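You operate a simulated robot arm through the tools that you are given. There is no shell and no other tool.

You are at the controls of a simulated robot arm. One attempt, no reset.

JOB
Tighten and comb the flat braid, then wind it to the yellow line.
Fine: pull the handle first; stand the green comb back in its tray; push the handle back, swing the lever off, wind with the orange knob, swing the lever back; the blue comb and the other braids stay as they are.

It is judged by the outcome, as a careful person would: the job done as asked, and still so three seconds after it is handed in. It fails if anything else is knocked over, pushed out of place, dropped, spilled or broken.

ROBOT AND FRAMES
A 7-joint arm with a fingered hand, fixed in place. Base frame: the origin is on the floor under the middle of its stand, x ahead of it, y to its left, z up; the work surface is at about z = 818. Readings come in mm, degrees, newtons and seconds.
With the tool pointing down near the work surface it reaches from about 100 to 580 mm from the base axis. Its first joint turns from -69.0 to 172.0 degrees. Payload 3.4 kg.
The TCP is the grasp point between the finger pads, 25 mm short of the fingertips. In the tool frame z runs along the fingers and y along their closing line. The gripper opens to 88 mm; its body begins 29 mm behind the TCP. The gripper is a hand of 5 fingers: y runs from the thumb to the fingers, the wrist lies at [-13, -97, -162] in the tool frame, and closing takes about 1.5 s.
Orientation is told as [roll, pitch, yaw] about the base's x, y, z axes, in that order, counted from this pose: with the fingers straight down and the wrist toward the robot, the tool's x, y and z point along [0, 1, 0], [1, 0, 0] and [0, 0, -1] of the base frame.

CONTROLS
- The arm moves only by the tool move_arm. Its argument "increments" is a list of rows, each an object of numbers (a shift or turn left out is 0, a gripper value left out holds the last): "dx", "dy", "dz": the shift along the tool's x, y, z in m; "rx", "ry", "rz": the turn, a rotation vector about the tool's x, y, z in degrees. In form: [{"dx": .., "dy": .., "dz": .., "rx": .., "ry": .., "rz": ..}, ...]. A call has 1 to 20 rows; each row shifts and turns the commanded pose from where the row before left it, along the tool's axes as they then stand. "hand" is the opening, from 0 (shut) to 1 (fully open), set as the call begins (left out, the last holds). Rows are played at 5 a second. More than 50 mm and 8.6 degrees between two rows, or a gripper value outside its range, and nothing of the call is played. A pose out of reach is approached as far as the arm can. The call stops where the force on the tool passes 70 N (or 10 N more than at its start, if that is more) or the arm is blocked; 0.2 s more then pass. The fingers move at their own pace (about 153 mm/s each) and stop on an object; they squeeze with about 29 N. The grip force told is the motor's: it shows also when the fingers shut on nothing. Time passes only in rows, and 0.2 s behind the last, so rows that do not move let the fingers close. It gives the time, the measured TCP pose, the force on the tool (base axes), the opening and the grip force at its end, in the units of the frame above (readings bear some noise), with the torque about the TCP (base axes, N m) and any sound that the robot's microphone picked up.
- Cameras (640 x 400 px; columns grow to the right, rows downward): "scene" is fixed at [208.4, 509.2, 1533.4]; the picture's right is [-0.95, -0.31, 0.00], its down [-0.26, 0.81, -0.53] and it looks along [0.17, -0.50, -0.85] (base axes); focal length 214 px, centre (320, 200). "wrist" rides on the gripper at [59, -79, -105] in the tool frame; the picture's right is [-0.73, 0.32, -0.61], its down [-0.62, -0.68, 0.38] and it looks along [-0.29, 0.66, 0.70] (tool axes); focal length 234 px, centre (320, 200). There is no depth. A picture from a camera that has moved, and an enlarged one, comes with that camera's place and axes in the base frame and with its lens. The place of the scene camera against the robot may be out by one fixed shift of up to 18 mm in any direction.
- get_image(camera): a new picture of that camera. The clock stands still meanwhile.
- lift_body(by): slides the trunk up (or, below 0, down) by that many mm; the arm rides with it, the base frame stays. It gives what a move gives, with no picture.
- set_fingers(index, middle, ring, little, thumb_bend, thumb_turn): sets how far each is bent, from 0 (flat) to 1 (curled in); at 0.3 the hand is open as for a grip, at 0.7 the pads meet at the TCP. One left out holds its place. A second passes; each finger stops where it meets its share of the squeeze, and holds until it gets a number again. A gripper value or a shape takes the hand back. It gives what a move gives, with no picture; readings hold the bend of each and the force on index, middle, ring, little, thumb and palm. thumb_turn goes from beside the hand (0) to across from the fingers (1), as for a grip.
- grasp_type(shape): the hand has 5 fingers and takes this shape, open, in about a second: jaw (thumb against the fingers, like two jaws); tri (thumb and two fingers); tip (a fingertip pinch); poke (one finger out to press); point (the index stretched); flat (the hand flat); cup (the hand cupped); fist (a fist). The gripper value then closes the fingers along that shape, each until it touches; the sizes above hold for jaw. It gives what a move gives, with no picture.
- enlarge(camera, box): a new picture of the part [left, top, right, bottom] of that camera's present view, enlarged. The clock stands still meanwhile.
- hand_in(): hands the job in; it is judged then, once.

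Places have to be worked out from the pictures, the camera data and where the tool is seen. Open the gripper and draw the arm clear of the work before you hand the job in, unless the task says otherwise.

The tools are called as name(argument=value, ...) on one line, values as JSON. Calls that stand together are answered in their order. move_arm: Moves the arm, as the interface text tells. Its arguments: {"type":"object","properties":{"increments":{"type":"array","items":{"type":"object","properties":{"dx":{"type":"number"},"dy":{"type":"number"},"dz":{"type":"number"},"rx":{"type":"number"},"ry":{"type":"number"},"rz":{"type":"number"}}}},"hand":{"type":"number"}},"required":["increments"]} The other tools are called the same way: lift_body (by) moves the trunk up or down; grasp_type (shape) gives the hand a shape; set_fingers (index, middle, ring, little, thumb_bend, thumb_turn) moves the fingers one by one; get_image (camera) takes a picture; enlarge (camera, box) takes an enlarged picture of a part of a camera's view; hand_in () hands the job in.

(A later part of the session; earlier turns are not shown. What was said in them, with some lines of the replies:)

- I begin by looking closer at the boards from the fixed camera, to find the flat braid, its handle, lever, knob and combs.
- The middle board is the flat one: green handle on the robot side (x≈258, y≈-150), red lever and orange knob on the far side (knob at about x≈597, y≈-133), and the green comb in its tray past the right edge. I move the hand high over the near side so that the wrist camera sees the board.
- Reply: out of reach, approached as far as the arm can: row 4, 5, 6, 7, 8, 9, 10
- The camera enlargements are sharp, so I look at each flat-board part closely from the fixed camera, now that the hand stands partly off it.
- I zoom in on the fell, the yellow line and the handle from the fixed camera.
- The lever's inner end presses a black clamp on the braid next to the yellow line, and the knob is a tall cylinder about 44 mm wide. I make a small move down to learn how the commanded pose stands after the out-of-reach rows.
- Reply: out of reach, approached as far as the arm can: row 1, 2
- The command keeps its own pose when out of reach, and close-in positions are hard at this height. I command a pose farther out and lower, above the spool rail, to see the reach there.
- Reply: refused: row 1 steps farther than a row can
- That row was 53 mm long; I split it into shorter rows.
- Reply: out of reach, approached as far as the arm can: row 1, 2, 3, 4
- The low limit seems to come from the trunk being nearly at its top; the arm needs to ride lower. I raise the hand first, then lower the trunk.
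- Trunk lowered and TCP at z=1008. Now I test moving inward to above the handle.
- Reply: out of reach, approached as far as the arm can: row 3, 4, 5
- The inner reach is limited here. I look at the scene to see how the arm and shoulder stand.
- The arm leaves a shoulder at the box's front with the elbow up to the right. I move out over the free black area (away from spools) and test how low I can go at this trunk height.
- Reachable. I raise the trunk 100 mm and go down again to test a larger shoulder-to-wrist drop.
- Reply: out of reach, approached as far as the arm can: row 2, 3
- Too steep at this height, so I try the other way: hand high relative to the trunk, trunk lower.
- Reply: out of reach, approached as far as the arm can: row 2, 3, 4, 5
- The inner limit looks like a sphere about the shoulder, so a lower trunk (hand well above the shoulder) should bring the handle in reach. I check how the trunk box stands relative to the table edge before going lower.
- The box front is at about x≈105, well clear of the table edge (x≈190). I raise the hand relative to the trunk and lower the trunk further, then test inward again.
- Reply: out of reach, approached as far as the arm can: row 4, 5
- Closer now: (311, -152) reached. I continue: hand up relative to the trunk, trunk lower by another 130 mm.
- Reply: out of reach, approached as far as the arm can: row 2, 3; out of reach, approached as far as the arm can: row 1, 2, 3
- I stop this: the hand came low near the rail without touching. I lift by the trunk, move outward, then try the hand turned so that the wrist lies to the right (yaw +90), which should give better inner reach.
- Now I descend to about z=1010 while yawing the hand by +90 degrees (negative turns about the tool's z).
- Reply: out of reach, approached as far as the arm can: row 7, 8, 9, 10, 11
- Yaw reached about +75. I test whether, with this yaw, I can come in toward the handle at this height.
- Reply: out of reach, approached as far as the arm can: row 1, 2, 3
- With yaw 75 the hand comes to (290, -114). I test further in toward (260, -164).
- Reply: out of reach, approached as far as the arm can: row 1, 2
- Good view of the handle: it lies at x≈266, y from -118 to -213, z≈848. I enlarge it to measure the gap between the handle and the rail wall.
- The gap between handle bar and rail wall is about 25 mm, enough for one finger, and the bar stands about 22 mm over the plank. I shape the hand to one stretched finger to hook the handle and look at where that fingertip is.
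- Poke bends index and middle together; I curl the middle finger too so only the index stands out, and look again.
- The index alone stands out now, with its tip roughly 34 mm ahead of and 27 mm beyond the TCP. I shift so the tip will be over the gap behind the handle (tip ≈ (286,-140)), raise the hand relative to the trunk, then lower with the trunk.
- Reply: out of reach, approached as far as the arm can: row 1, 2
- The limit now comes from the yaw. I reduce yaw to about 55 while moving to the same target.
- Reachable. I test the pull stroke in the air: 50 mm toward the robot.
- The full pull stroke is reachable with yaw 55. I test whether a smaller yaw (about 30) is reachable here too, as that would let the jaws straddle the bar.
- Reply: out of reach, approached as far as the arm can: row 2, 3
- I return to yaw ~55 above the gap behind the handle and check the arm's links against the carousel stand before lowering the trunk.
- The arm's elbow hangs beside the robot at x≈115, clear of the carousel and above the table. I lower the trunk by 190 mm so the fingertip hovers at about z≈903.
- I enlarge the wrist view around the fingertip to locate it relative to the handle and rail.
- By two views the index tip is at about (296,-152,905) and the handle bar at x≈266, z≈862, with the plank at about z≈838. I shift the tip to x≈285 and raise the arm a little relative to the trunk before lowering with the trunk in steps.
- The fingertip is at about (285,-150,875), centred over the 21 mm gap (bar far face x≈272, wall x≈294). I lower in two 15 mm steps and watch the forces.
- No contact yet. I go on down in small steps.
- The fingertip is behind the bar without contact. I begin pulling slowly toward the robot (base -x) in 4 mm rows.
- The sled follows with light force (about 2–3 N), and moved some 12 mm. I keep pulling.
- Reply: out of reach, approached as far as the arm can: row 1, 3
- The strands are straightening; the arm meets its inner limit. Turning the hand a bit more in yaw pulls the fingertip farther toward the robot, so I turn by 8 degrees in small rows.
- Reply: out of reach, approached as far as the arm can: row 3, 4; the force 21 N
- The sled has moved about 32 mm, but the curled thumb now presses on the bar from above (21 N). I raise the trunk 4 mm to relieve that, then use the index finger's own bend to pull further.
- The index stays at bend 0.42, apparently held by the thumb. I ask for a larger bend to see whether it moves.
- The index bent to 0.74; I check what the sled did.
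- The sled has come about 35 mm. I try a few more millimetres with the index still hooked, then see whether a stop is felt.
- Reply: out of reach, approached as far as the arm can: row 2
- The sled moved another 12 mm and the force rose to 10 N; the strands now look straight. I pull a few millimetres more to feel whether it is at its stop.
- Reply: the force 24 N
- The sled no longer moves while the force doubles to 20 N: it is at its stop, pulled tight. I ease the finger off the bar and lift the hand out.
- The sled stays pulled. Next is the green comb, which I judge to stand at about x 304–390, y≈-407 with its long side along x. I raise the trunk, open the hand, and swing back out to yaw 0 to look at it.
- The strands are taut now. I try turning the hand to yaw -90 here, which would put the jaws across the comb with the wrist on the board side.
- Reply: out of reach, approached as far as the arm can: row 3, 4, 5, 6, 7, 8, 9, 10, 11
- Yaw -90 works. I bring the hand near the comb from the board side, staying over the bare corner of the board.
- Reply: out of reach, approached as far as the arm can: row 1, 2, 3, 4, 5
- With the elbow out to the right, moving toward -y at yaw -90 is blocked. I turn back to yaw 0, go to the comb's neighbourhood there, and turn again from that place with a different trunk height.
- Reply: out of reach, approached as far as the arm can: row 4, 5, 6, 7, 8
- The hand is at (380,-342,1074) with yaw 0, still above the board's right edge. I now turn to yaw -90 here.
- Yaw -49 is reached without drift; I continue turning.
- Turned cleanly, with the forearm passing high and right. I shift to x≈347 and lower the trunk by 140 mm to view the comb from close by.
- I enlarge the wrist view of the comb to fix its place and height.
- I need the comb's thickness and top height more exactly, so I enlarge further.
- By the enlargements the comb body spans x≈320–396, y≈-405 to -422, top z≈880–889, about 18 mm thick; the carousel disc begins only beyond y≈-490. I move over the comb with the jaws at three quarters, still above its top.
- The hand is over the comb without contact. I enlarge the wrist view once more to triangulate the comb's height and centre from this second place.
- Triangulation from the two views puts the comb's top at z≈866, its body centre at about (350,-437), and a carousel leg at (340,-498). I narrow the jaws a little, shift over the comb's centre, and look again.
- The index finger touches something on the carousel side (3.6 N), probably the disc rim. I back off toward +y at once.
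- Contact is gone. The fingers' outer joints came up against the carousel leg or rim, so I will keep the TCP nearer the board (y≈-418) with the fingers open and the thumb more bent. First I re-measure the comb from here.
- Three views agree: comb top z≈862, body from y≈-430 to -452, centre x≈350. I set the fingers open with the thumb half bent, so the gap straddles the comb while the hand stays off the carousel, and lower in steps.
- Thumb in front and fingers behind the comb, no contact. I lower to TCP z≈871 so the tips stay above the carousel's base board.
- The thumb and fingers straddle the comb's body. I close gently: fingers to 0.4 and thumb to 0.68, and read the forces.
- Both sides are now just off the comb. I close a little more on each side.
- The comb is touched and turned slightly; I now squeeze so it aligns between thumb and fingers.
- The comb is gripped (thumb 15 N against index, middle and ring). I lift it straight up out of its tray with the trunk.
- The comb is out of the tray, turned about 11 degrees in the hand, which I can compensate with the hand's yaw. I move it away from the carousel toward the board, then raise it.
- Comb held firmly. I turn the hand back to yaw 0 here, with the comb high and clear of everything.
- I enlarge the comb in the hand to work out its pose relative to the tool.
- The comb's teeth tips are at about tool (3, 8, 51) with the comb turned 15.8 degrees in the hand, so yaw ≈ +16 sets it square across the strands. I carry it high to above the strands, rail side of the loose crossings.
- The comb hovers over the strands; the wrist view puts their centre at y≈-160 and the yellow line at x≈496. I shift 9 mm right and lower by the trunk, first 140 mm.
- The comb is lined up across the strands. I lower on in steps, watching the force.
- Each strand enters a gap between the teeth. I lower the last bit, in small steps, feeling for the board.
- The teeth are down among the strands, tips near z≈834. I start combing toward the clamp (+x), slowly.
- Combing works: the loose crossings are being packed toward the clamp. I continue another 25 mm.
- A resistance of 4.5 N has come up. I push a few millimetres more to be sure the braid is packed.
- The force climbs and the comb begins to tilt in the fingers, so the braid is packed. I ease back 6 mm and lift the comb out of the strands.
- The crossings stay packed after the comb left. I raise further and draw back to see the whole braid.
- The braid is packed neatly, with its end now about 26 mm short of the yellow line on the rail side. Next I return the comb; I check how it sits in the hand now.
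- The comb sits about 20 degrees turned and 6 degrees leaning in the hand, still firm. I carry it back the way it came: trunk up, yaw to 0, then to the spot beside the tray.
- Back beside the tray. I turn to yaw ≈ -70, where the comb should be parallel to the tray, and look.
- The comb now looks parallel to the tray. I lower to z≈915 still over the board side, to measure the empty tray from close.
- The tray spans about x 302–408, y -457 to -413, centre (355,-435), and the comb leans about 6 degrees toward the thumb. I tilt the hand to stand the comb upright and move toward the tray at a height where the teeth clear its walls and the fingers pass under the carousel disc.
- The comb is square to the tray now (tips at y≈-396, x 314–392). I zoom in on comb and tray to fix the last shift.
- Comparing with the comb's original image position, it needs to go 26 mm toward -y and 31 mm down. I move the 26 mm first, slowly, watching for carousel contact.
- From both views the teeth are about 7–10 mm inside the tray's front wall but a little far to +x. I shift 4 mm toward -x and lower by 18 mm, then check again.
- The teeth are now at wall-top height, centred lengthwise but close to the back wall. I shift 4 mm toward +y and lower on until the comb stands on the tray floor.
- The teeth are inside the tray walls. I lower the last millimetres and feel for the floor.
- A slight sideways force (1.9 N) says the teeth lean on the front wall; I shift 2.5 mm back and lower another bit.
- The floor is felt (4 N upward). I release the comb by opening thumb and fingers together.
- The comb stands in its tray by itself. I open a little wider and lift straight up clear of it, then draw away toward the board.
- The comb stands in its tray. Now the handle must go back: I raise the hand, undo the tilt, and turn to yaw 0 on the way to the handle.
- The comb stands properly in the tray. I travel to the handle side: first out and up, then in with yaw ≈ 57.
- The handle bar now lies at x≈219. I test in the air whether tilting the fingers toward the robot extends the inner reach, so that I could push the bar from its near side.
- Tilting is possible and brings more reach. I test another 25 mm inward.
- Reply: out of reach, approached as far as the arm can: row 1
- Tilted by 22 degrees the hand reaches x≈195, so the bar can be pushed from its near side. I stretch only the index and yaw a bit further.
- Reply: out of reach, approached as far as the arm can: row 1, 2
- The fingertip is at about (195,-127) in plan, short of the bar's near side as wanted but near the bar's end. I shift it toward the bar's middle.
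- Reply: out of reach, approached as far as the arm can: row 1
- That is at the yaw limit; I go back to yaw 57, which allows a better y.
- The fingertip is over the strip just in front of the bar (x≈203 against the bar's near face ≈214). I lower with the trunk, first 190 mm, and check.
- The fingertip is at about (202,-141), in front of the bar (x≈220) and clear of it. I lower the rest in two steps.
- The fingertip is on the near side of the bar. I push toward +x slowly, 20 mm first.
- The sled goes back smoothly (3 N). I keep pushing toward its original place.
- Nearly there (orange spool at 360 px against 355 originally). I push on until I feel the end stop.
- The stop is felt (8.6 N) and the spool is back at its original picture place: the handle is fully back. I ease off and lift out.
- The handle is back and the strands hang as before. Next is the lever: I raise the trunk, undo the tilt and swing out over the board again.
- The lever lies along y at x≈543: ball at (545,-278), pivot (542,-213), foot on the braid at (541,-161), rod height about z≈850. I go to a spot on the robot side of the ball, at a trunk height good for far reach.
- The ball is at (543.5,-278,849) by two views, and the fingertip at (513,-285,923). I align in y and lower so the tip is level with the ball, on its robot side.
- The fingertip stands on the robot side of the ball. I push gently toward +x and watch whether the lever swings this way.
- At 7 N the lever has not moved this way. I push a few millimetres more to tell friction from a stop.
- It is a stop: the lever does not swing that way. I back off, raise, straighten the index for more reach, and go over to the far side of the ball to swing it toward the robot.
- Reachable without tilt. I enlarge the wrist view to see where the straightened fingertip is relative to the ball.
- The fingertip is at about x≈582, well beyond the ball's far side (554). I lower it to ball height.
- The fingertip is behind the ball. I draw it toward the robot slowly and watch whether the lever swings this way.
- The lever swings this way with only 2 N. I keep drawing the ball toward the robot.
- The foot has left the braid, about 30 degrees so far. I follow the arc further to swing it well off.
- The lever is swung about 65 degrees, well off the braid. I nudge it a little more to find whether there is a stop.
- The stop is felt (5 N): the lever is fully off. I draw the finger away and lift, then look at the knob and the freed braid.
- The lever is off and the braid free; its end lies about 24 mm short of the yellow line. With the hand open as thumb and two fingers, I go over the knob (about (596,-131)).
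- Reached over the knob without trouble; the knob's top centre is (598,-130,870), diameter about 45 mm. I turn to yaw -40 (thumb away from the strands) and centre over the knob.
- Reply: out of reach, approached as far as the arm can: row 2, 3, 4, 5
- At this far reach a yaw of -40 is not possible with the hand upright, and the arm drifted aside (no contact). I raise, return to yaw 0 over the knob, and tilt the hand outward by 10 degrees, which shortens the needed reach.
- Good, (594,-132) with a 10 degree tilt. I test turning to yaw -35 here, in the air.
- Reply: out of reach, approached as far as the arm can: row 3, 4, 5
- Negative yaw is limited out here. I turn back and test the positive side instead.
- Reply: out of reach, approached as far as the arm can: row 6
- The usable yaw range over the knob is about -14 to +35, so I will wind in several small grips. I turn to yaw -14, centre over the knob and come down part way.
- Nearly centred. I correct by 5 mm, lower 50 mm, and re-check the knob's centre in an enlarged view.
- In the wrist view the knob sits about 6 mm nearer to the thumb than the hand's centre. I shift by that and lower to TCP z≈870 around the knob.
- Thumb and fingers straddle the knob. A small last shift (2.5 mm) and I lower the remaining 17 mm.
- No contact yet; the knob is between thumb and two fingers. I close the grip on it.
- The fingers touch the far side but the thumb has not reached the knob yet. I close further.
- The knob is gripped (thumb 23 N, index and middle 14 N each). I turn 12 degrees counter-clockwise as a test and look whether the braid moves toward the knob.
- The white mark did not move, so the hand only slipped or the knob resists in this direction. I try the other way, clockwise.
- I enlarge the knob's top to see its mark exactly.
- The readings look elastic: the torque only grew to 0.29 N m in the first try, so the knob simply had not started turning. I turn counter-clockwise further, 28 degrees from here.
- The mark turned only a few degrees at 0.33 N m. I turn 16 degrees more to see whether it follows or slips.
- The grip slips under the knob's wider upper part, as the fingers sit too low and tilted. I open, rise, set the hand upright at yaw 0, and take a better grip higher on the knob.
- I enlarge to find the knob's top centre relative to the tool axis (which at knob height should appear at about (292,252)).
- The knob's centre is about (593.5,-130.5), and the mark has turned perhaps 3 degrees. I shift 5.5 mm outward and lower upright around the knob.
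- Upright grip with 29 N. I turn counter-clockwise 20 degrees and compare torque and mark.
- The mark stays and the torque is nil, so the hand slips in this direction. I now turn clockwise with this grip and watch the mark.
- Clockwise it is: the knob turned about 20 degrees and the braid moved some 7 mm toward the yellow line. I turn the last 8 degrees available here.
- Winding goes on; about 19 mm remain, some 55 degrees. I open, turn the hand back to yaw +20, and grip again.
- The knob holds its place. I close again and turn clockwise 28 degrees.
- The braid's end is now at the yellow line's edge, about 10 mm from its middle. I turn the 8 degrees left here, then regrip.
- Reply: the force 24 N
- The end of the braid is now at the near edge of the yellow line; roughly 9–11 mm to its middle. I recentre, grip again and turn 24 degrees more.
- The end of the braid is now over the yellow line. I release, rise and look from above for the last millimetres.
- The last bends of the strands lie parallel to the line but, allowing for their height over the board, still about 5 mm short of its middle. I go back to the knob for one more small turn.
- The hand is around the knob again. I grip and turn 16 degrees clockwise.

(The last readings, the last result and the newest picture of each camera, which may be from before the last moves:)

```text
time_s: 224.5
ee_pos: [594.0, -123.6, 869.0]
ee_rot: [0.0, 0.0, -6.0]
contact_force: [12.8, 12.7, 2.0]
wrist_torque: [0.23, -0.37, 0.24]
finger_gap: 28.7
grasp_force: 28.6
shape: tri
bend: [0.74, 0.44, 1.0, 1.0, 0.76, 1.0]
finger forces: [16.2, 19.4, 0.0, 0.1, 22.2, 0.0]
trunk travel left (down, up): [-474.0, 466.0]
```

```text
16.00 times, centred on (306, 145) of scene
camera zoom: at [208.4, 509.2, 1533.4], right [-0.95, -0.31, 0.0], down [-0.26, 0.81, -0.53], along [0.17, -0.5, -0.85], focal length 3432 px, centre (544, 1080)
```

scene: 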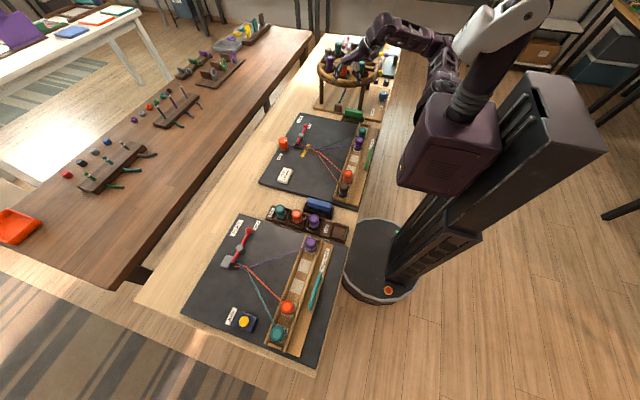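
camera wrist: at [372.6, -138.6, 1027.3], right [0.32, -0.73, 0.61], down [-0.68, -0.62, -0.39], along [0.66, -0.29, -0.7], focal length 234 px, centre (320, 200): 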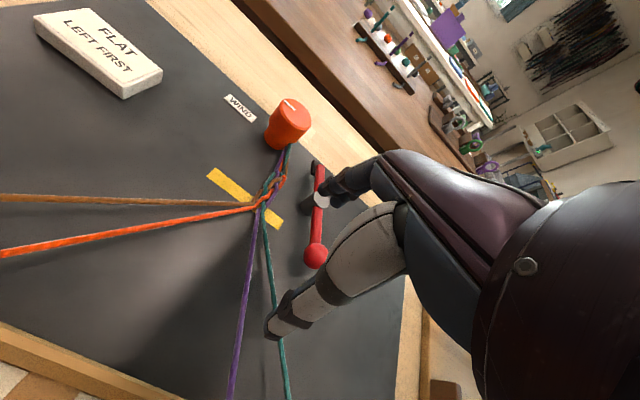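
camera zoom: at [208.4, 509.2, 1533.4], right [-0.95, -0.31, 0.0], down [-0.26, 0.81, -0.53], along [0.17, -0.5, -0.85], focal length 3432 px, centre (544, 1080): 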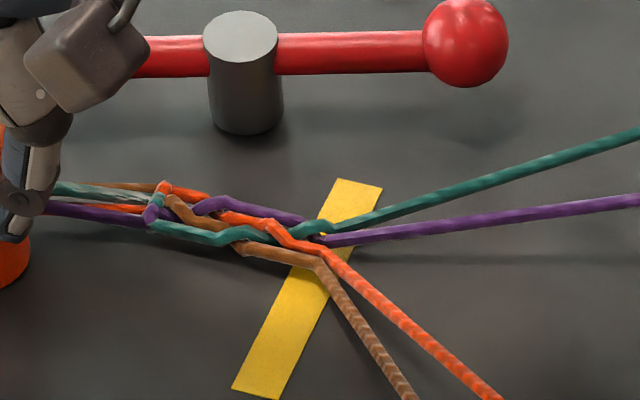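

The strands' last bends now lie on the middle of the yellow line. I release the knob, rise and draw back to verify from above.

move_arm(hand=1.0, increments=[{}, {}, {}, {}, {"dx": -0.001, "dy": -0.002}])

lift_body(by=60)

move_arm(increments=[{"dx": -0.02, "dy": -0.035, "rz": -3}, {"dx": -0.02, "dy": -0.035, "rz": -3}, {"dx": -0.02, "dy": -0.035}, {"dx": -0.01, "dy": -0.035}, {}])

enlarge(camera="wrist", box=[200, 130, 340, 250])

enlarge(camera="scene", box=[280, 125, 324, 157])

```text
time_s: 225.7
ee_pos: [589.8, -127.7, 871.5]
ee_rot: [0.0, 0.0, -6.0]
contact_force: [-1.0, 0.3, -0.8]
wrist_torque: [-0.04, -0.02, 0.03]
finger_gap: 87.4
grasp_force: 0.0
shape: tri
bend: [0.3, 0.3, 0.99, 0.99, 0.3, 0.98]
finger forces: [0.0, 0.1, 0.1, 0.0, 0.1, 0.0]
trunk travel left (down, up): [-474.0, 466.0]
```

```text
time_s: 226.7
ee_pos: [590.5, -127.6, 930.2]
ee_rot: [0.0, -0.1, -6.0]
contact_force: [0.5, -0.4, 0.5]
wrist_torque: [0.02, -0.04, 0.0]
finger_gap: 87.5
grasp_force: 0.1
shape: tri
bend: [0.3, 0.3, 0.99, 0.99, 0.3, 0.98]
finger forces: [0.0, 0.0, 0.0, 0.0, 0.0, 0.0]
trunk travel left (down, up): [-534.0, 406.0]
```

```text
time_s: 227.9
ee_pos: [447.0, -192.2, 930.0]
ee_rot: [0.1, -0.1, 0.0]
contact_force: [0.1, -0.4, -0.8]
wrist_torque: [-0.04, 0.0, 0.0]
finger_gap: 87.6
grasp_force: 0.1
shape: tri
bend: [0.3, 0.3, 0.99, 0.99, 0.3, 0.98]
finger forces: [0.0, 0.0, 0.0, 0.1, 0.1, 0.0]
trunk travel left (down, up): [-534.0, 406.0]
```

```text
3.33 times, centred on (270, 190) of wrist
camera zoom: at [367.9, -133.5, 1033.4], right [0.32, -0.73, 0.61], down [-0.68, -0.62, -0.39], along [0.66, -0.29, -0.7], focal length 781 px, centre (487, 233)
```

zoom: 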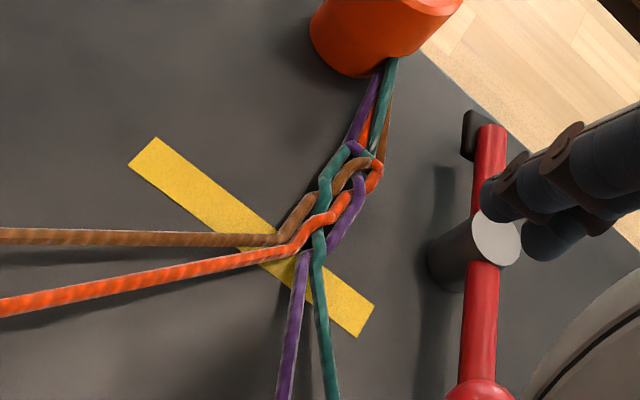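

```text
12.50 times, centred on (302, 141) of scene
camera zoom: at [208.4, 509.2, 1533.4], right [-0.95, -0.31, 0.0], down [-0.26, 0.81, -0.53], along [0.17, -0.5, -0.85], focal length 2681 px, centre (545, 938)
```

zoom: 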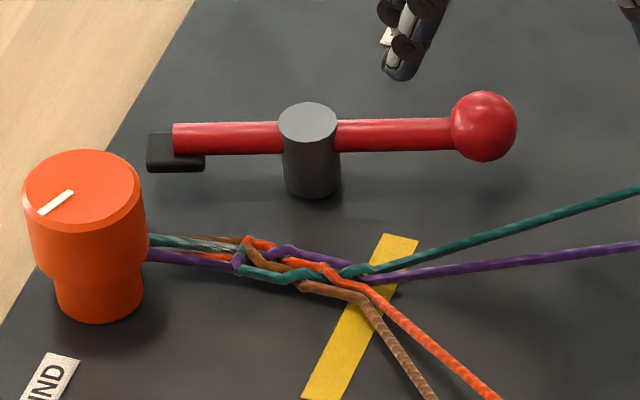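

The view from above shows the bends on the line. I compare with the same scene enlargement as before to see whether anything shifted on release.

enlarge(camera="scene", box=[296, 138, 316, 152])

enlarge(camera="wrist", box=[220, 160, 310, 240])

```text
16.00 times, centred on (306, 145) of scene
camera zoom: at [208.4, 509.2, 1533.4], right [-0.95, -0.31, 0.0], down [-0.26, 0.81, -0.53], along [0.17, -0.5, -0.85], focal length 3432 px, centre (544, 1080)
```

zoom: 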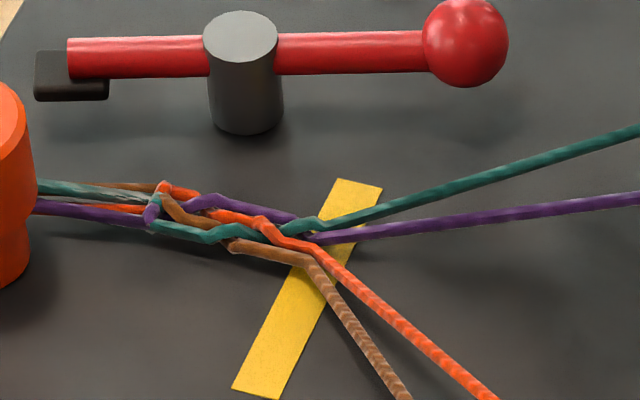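

```text
5.00 times, centred on (265, 200) of wrist
camera zoom: at [367.9, -133.5, 1033.4], right [0.32, -0.73, 0.61], down [-0.68, -0.62, -0.39], along [0.66, -0.29, -0.7], focal length 1171 px, centre (595, 200)
```

zoom: 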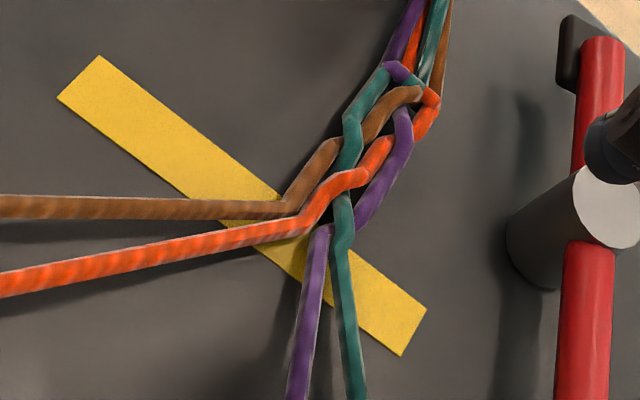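

The braid's end now sits within a couple of millimetres of the yellow line's middle. Next the lever: I shape the index finger again and place it on the +y side of the ball, which now lies at about (481,-234).

set_fingers(index=0.45, middle=1.0, ring=1.0, little=1.0, thumb_bend=1.0)

move_arm(increments=[{"dx": -0.016, "dy": -0.002}, {}])

get_image(camera="wrist")

enlarge(camera="scene", box=[280, 105, 350, 160])

```text
time_s: 228.9
ee_pos: [446.8, -191.9, 929.9]
ee_rot: [0.1, -0.1, 0.0]
contact_force: [-0.2, 0.4, 0.4]
wrist_torque: [-0.02, -0.02, 0.04]
finger_gap: 14.1
grasp_force: 0.0
shape: fingers
bend: [0.41, 1.0, 1.0, 1.0, 0.94, 0.97]
finger forces: [0.1, 0.0, 0.0, 0.0, 0.0, 0.1]
trunk travel left (down, up): [-534.0, 406.0]
```

```text
time_s: 229.5
ee_pos: [444.5, -208.1, 930.0]
ee_rot: [0.1, -0.1, 0.0]
contact_force: [0.5, 0.2, 0.2]
wrist_torque: [0.02, -0.01, 0.01]
finger_gap: 14.1
grasp_force: 0.2
shape: fingers
bend: [0.41, 1.0, 1.0, 1.0, 0.95, 0.97]
finger forces: [0.0, 0.0, 0.1, 0.1, 0.0, 0.0]
trunk travel left (down, up): [-534.0, 406.0]
```

```text
taken
camera wrist: at [366.1, -149.5, 1033.8], right [0.32, -0.73, 0.61], down [-0.68, -0.62, -0.39], along [0.66, -0.29, -0.69], focal length 234 px, centre (320, 200)
```

wrist: 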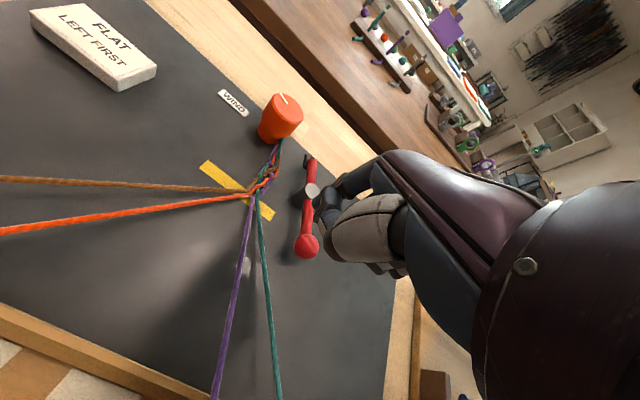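

```text
7.27 times, centred on (315, 132) of scene
camera zoom: at [208.4, 509.2, 1533.4], right [-0.95, -0.31, 0.0], down [-0.26, 0.81, -0.53], along [0.17, -0.5, -0.85], focal length 1560 px, centre (356, 691)
```

zoom: 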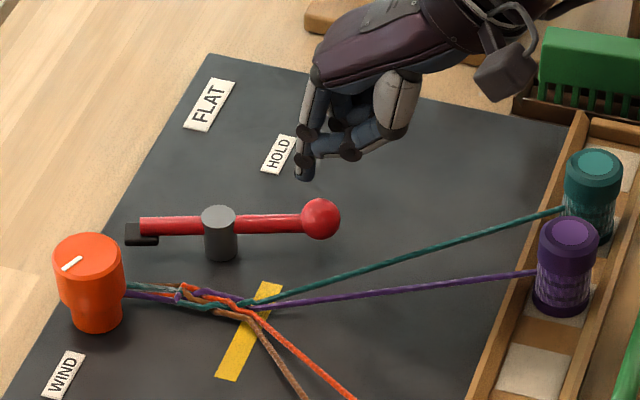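

The ball is at (483,-234); the fingertip at about (471,-211) in plan, on its +y side. I lower to ball height and check.

lift_body(by=-57)

enlarge(camera="scene", box=[290, 115, 340, 155])

enlarge(camera="wrist", box=[250, 150, 390, 290])

```text
time_s: 230.4
ee_pos: [444.2, -207.7, 872.9]
ee_rot: [0.2, 0.0, 0.1]
contact_force: [0.3, -0.6, -0.5]
wrist_torque: [-0.02, 0.01, -0.02]
finger_gap: 14.2
grasp_force: 0.0
shape: fingers
bend: [0.41, 1.0, 1.0, 1.0, 0.95, 0.97]
finger forces: [0.0, 0.1, 0.0, 0.0, 0.0, 0.1]
trunk travel left (down, up): [-477.0, 463.0]
```

```text
10.00 times, centred on (315, 135) of scene
camera zoom: at [208.4, 509.2, 1533.4], right [-0.95, -0.31, 0.0], down [-0.26, 0.81, -0.53], along [0.17, -0.5, -0.85], focal length 2145 px, centre (370, 850)
```

zoom: 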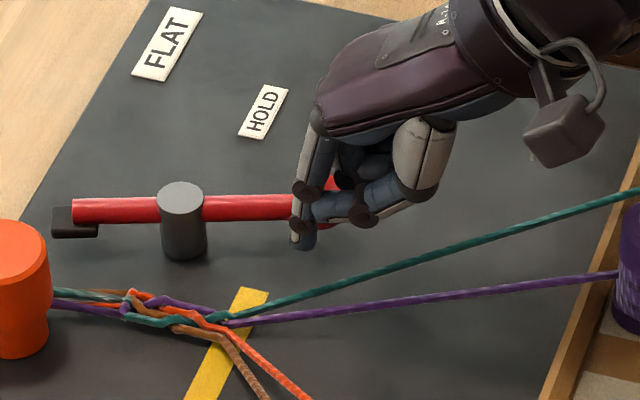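

```text
2.86 times, centred on (320, 220) of wrist
camera zoom: at [365.7, -149.7, 976.8], right [0.32, -0.73, 0.61], down [-0.68, -0.62, -0.39], along [0.66, -0.29, -0.69], focal length 669 px, centre (320, 143)
```

zoom: 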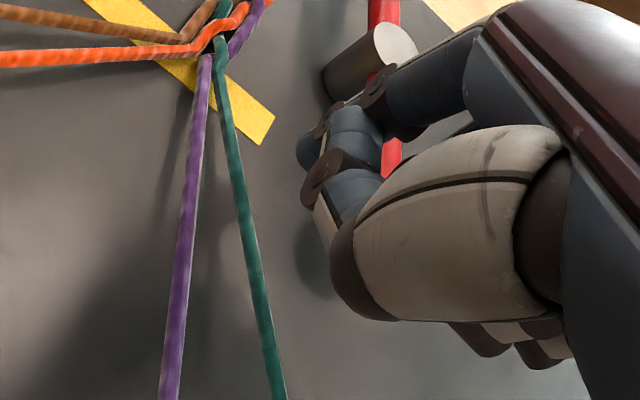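

The fingertip is at about (486,-202), clear of the ball. I now push the ball back along its arc toward the HOLD label, first half.

move_arm(increments=[{"dy": -0.008}, {"dx": -0.008, "dy": -0.002}, {"dx": -0.008}, {"dx": -0.0065, "dy": 0.001}, {"dx": -0.0068, "dy": 0.001}, {"dx": -0.008, "dy": 0.003}, {}])

enlarge(camera="scene", box=[290, 115, 340, 155])

```text
time_s: 232.0
ee_pos: [438.5, -244.2, 872.6]
ee_rot: [0.2, -0.1, 0.0]
contact_force: [-0.8, -0.1, -0.2]
wrist_torque: [0.01, 0.0, -0.03]
finger_gap: 13.9
grasp_force: 0.2
shape: fingers
bend: [0.41, 1.0, 1.0, 1.0, 0.95, 0.97]
finger forces: [0.8, 0.0, 0.0, 0.1, 0.0, 0.1]
trunk travel left (down, up): [-477.0, 463.0]
```

```text
10.00 times, centred on (315, 135) of scene
camera zoom: at [208.4, 509.2, 1533.4], right [-0.95, -0.31, 0.0], down [-0.26, 0.81, -0.53], along [0.17, -0.5, -0.85], focal length 2145 px, centre (370, 850)
```

zoom: 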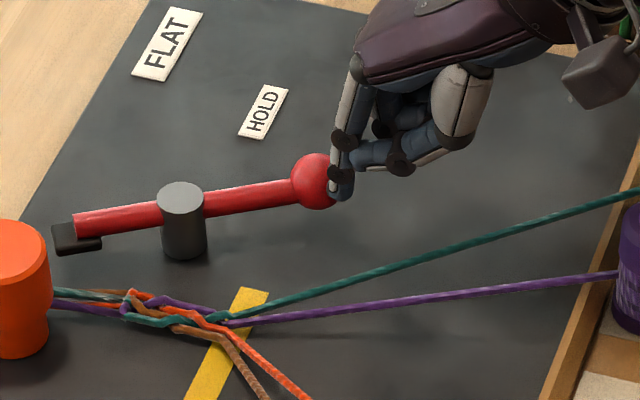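

The ball follows. I continue along the arc.

move_arm(increments=[{"dx": -0.004, "dy": 0.0025}, {"dx": -0.0045, "dy": 0.0025}, {"dx": -0.0068, "dy": 0.0053}, {"dx": -0.0068, "dy": 0.0053}, {"dx": -0.0053, "dy": 0.0068}, {"dx": -0.0053, "dy": 0.0068}, {}])

enlarge(camera="scene", box=[285, 110, 335, 150])

```text
time_s: 233.6
ee_pos: [468.3, -278.4, 873.5]
ee_rot: [0.2, -0.2, 0.1]
contact_force: [-1.7, 0.0, 0.0]
wrist_torque: [0.0, -0.02, 0.0]
finger_gap: 13.9
grasp_force: 0.4
shape: fingers
bend: [0.41, 1.0, 1.0, 1.0, 0.95, 0.97]
finger forces: [0.6, 0.0, 0.1, 0.0, 0.1, 0.0]
trunk travel left (down, up): [-477.0, 463.0]
```

```text
10.00 times, centred on (310, 130) of scene
camera zoom: at [208.4, 509.2, 1533.4], right [-0.95, -0.31, 0.0], down [-0.26, 0.81, -0.53], along [0.17, -0.5, -0.85], focal length 2145 px, centre (420, 900)
```

zoom: 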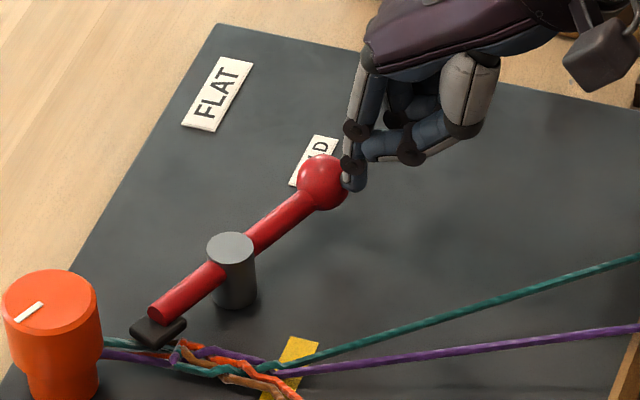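

About 22 degrees remain. I push on toward +x until the stop is felt.

move_arm(increments=[{"dx": -0.001, "dy": 0.006}, {"dx": -0.001, "dy": 0.006}, {"dy": 0.006}, {"dy": 0.005}, {}])

enlarge(camera="scene", box=[285, 110, 335, 150])

```text
time_s: 234.8
ee_pos: [492.3, -280.7, 873.2]
ee_rot: [0.2, 0.0, 0.0]
contact_force: [0.4, -0.2, -0.3]
wrist_torque: [0.01, 0.03, 0.0]
finger_gap: 14.4
grasp_force: 0.1
shape: fingers
bend: [0.41, 1.0, 1.0, 1.0, 0.95, 0.97]
finger forces: [0.0, 0.0, 0.1, 0.0, 0.0, 0.0]
trunk travel left (down, up): [-477.0, 463.0]
```

```text
10.00 times, centred on (310, 130) of scene
camera zoom: at [208.4, 509.2, 1533.4], right [-0.95, -0.31, 0.0], down [-0.26, 0.81, -0.53], along [0.17, -0.5, -0.85], focal length 2145 px, centre (420, 900)
```

zoom: 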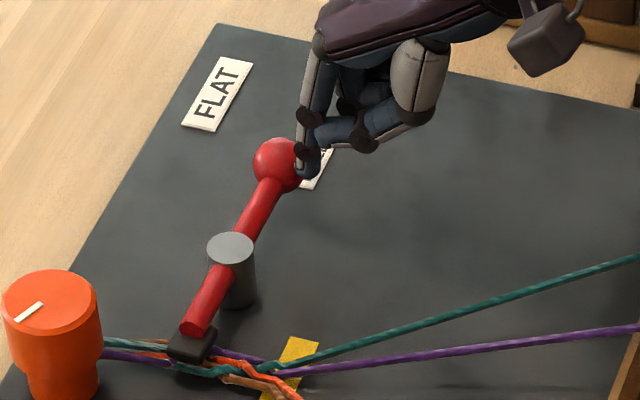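

The lever is practically at its old place. A few millimetres more to seat it against the stop.

move_arm(increments=[{"dy": 0.003}, {"dy": 0.003}, {}])

enlarge(camera="scene", box=[285, 110, 335, 150])

```text
time_s: 235.6
ee_pos: [496.5, -279.3, 873.3]
ee_rot: [0.1, -0.3, 0.0]
contact_force: [-4.6, 0.8, 3.2]
wrist_torque: [0.04, -0.02, 0.0]
finger_gap: 13.1
grasp_force: 3.1
shape: fingers
bend: [0.43, 1.0, 1.0, 1.0, 0.95, 0.97]
finger forces: [5.7, 0.0, 0.0, 0.1, 0.1, 0.1]
trunk travel left (down, up): [-477.0, 463.0]
```

```text
10.00 times, centred on (310, 130) of scene
camera zoom: at [208.4, 509.2, 1533.4], right [-0.95, -0.31, 0.0], down [-0.26, 0.81, -0.53], along [0.17, -0.5, -0.85], focal length 2145 px, centre (420, 900)
```

zoom: 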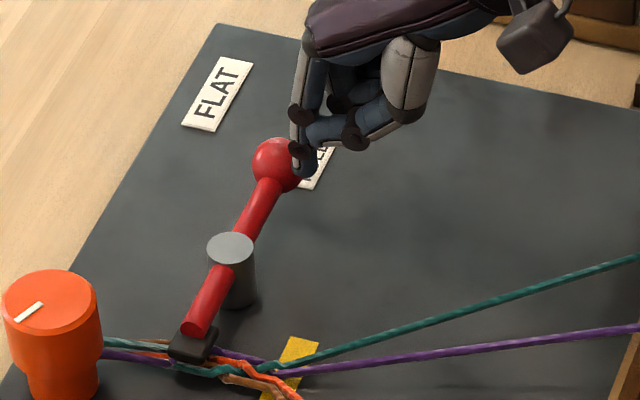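

The stop is felt (4.6 N): the lever is back on HOLD. I back the finger off, lift and look over the whole board.

move_arm(increments=[{"dy": -0.005}, {"dy": -0.006}, {"dy": -0.006}, {}])

lift_body(by=120)

enlarge(camera="scene", box=[270, 110, 390, 190])

enlarge(camera="scene", box=[285, 128, 325, 156])

get_image(camera="wrist")

```text
time_s: 236.6
ee_pos: [480.7, -280.6, 872.2]
ee_rot: [0.1, 0.0, 0.0]
contact_force: [-0.9, 0.2, 0.0]
wrist_torque: [0.01, -0.01, -0.02]
finger_gap: 14.6
grasp_force: 0.1
shape: fingers
bend: [0.41, 1.0, 1.0, 1.0, 0.95, 0.97]
finger forces: [0.0, 0.0, 0.0, 0.0, 0.1, 0.0]
trunk travel left (down, up): [-477.0, 463.0]
```

```text
time_s: 238.1
ee_pos: [480.8, -279.7, 994.0]
ee_rot: [0.1, 0.0, -0.1]
contact_force: [-0.3, 0.5, -0.3]
wrist_torque: [0.02, 0.0, 0.01]
finger_gap: 14.5
grasp_force: 0.1
shape: fingers
bend: [0.41, 1.0, 1.0, 1.0, 0.95, 0.97]
finger forces: [0.0, 0.0, 0.1, 0.1, 0.0, 0.0]
trunk travel left (down, up): [-597.0, 343.0]
```

```text
5.00 times, centred on (330, 150) of scene
camera zoom: at [208.4, 509.2, 1533.4], right [-0.95, -0.31, 0.0], down [-0.26, 0.81, -0.53], along [0.17, -0.5, -0.85], focal length 1072 px, centre (270, 450)
```

zoom: 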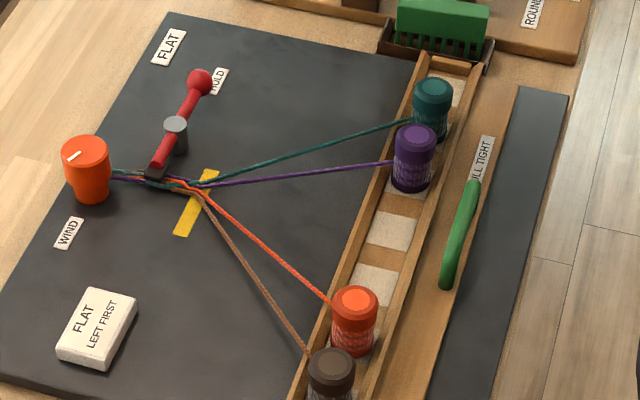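

```text
14.29 times, centred on (305, 142) of scene
camera zoom: at [208.4, 509.2, 1533.4], right [-0.95, -0.31, 0.0], down [-0.26, 0.81, -0.53], along [0.17, -0.5, -0.85], focal length 3064 px, centre (534, 1029)
```

zoom: 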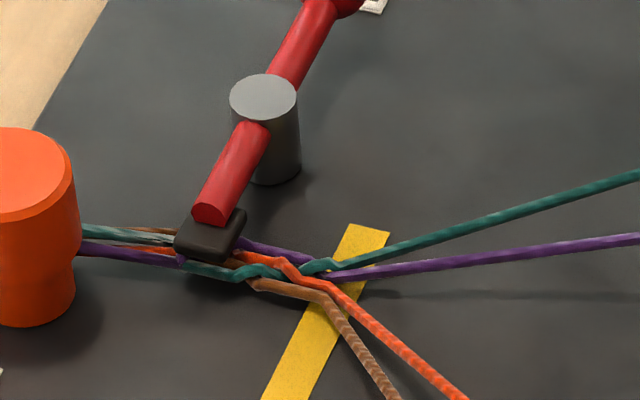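

```text
taken
camera wrist: at [402.1, -222.0, 1096.6], right [0.32, -0.73, 0.61], down [-0.68, -0.62, -0.39], along [0.66, -0.29, -0.7], focal length 234 px, centre (320, 200)
```

wrist: 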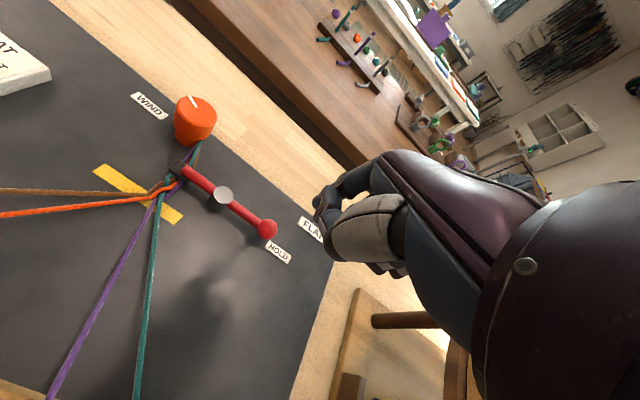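

Everything looks in order. I re-measure the braid's end against the yellow line with the same enlargement as before and one from the wrist camera.

enlarge(camera="scene", box=[296, 138, 316, 152])

enlarge(camera="wrist", box=[80, 140, 220, 240])

```text
16.00 times, centred on (306, 145) of scene
camera zoom: at [208.4, 509.2, 1533.4], right [-0.95, -0.31, 0.0], down [-0.26, 0.81, -0.53], along [0.17, -0.5, -0.85], focal length 3432 px, centre (544, 1080)
```

zoom: 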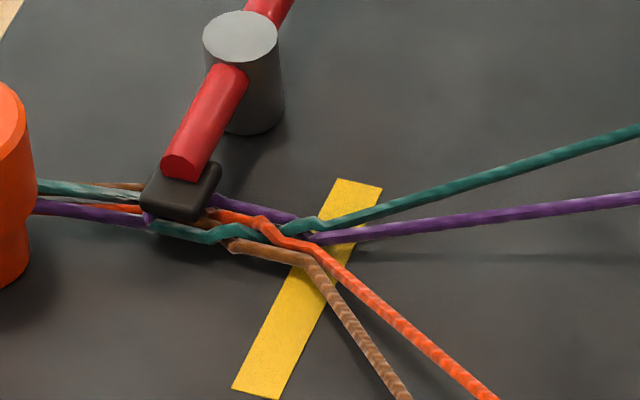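

```text
4.00 times, centred on (150, 190) of wrist
camera zoom: at [402.1, -222.0, 1096.6], right [0.32, -0.73, 0.61], down [-0.68, -0.62, -0.39], along [0.66, -0.29, -0.7], focal length 937 px, centre (1000, 240)
```

zoom: 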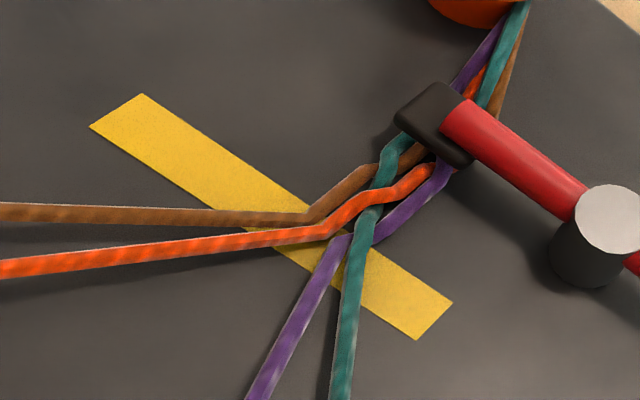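

The end of the braid is within about 2 mm of the yellow line's middle, and the foot presses on the braid. I open the hand and draw the arm up and clear.

lift_body(by=200)

grasp_type(shape="jaw")

move_arm(hand=1.0, increments=[{"dx": -0.02, "dy": -0.02}, {"dx": -0.02, "dy": -0.02}, {"dx": -0.02, "dy": -0.015}, {"dx": -0.015, "dy": -0.01}, {}])

get_image(camera="scene")

enlarge(camera="scene", box=[250, 90, 400, 220])

enlarge(camera="scene", box=[170, 190, 370, 370])

enlarge(camera="scene", box=[300, 20, 420, 120])

```text
time_s: 240.3
ee_pos: [481.4, -280.1, 1192.4]
ee_rot: [0.1, 0.0, 0.0]
contact_force: [0.4, -0.3, -0.3]
wrist_torque: [0.04, 0.01, -0.03]
finger_gap: 14.6
grasp_force: 0.2
shape: fingers
bend: [0.41, 1.0, 1.0, 1.0, 0.95, 0.97]
finger forces: [0.0, 0.1, 0.0, 0.0, 0.0, 0.0]
trunk travel left (down, up): [-797.0, 143.0]
```

```text
time_s: 241.2
ee_pos: [480.4, -279.8, 1191.9]
ee_rot: [0.0, -0.1, 0.1]
contact_force: [-0.1, 0.9, -0.5]
wrist_torque: [0.02, -0.05, -0.01]
finger_gap: 87.5
grasp_force: 0.0
shape: jaw
bend: [0.3, 0.3, 0.3, 0.3, 0.3, 0.97]
finger forces: [0.0, 0.0, 0.0, 0.0, 0.0, 0.0]
trunk travel left (down, up): [-797.0, 143.0]
```

```text
time_s: 242.4
ee_pos: [416.3, -353.3, 1192.8]
ee_rot: [0.1, -0.1, 0.1]
contact_force: [-0.8, 0.2, 0.7]
wrist_torque: [-0.01, -0.01, 0.02]
finger_gap: 88.0
grasp_force: 0.2
shape: jaw
bend: [0.3, 0.3, 0.3, 0.3, 0.3, 0.97]
finger forces: [0.0, 0.0, 0.0, 0.1, 0.0, 0.0]
trunk travel left (down, up): [-797.0, 143.0]
```

```text
taken
```

scene: 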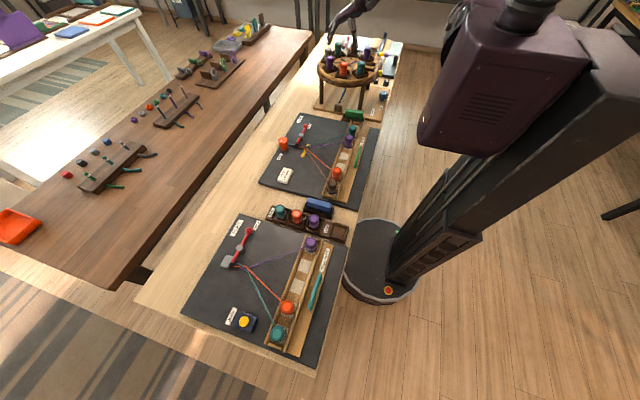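

```text
3.08 times, centred on (325, 155) of scene
camera zoom: at [208.4, 509.2, 1533.4], right [-0.95, -0.31, 0.0], down [-0.26, 0.81, -0.53], along [0.17, -0.5, -0.85], focal length 660 px, centre (305, 338)
```

zoom: 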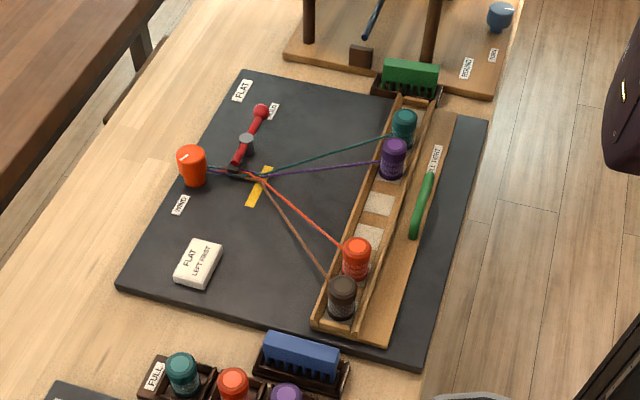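

```text
2.22 times, centred on (270, 280) of scene
camera zoom: at [208.4, 509.2, 1533.4], right [-0.95, -0.31, 0.0], down [-0.26, 0.81, -0.53], along [0.17, -0.5, -0.85], focal length 477 px, centre (431, 22)
```

zoom: 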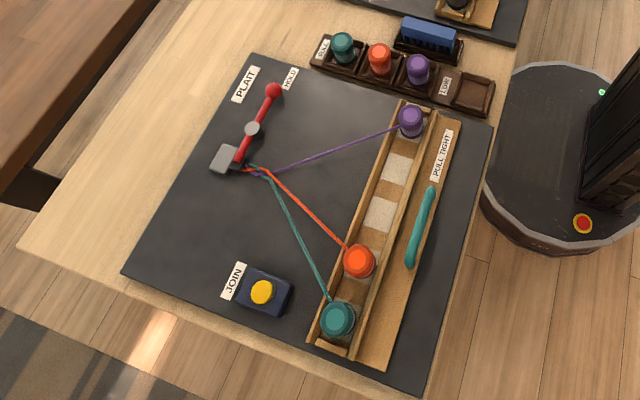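

```text
4.00 times, centred on (360, 70) of scene
camera zoom: at [208.4, 509.2, 1533.4], right [-0.95, -0.31, 0.0], down [-0.26, 0.81, -0.53], along [0.17, -0.5, -0.85], focal length 858 px, centre (160, 720)
```

zoom: 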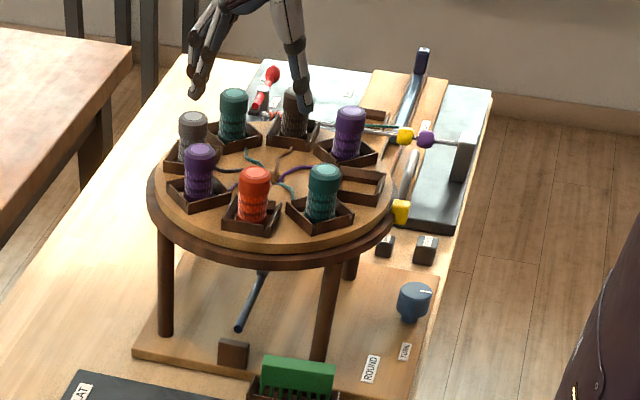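

All is as asked: the handle is back, the green comb stands in its tray, the lever is on HOLD, and the braid's end is on the yellow line. The blue comb, the other boards and the carousel look unchanged, and the open hand is clear. I hand the job in.

hand_in()

```text
The job is handed in.
```

I tightened and combed the flat braid and wound it to the yellow line. As far as I could measure from the pictures, its end is within about 2 mm of the middle of the line. The job is handed in, but I got no verdict back.

- **Handle:** I pulled it first until it hit its stop. After combing I pushed it back until it hit the other stop.
- **Green comb:** It packed the loose crossings toward the clamp, and it now stands upright in its tray.
- **Lever and knob:** I swung the lever off and wound the braid by turning the orange knob clockwise. The lever is back on HOLD with its foot on the braid.
- **Contact to know about:** While I was reaching for the comb, a finger briefly touched the carousel (the round braid's stand) at about 4 N. I backed off at once, and in the last pictures nothing there looks moved.
- **Everything else:** The blue comb, the plait board and the round braid look the same as at the start. The hand is open and clear of the work.
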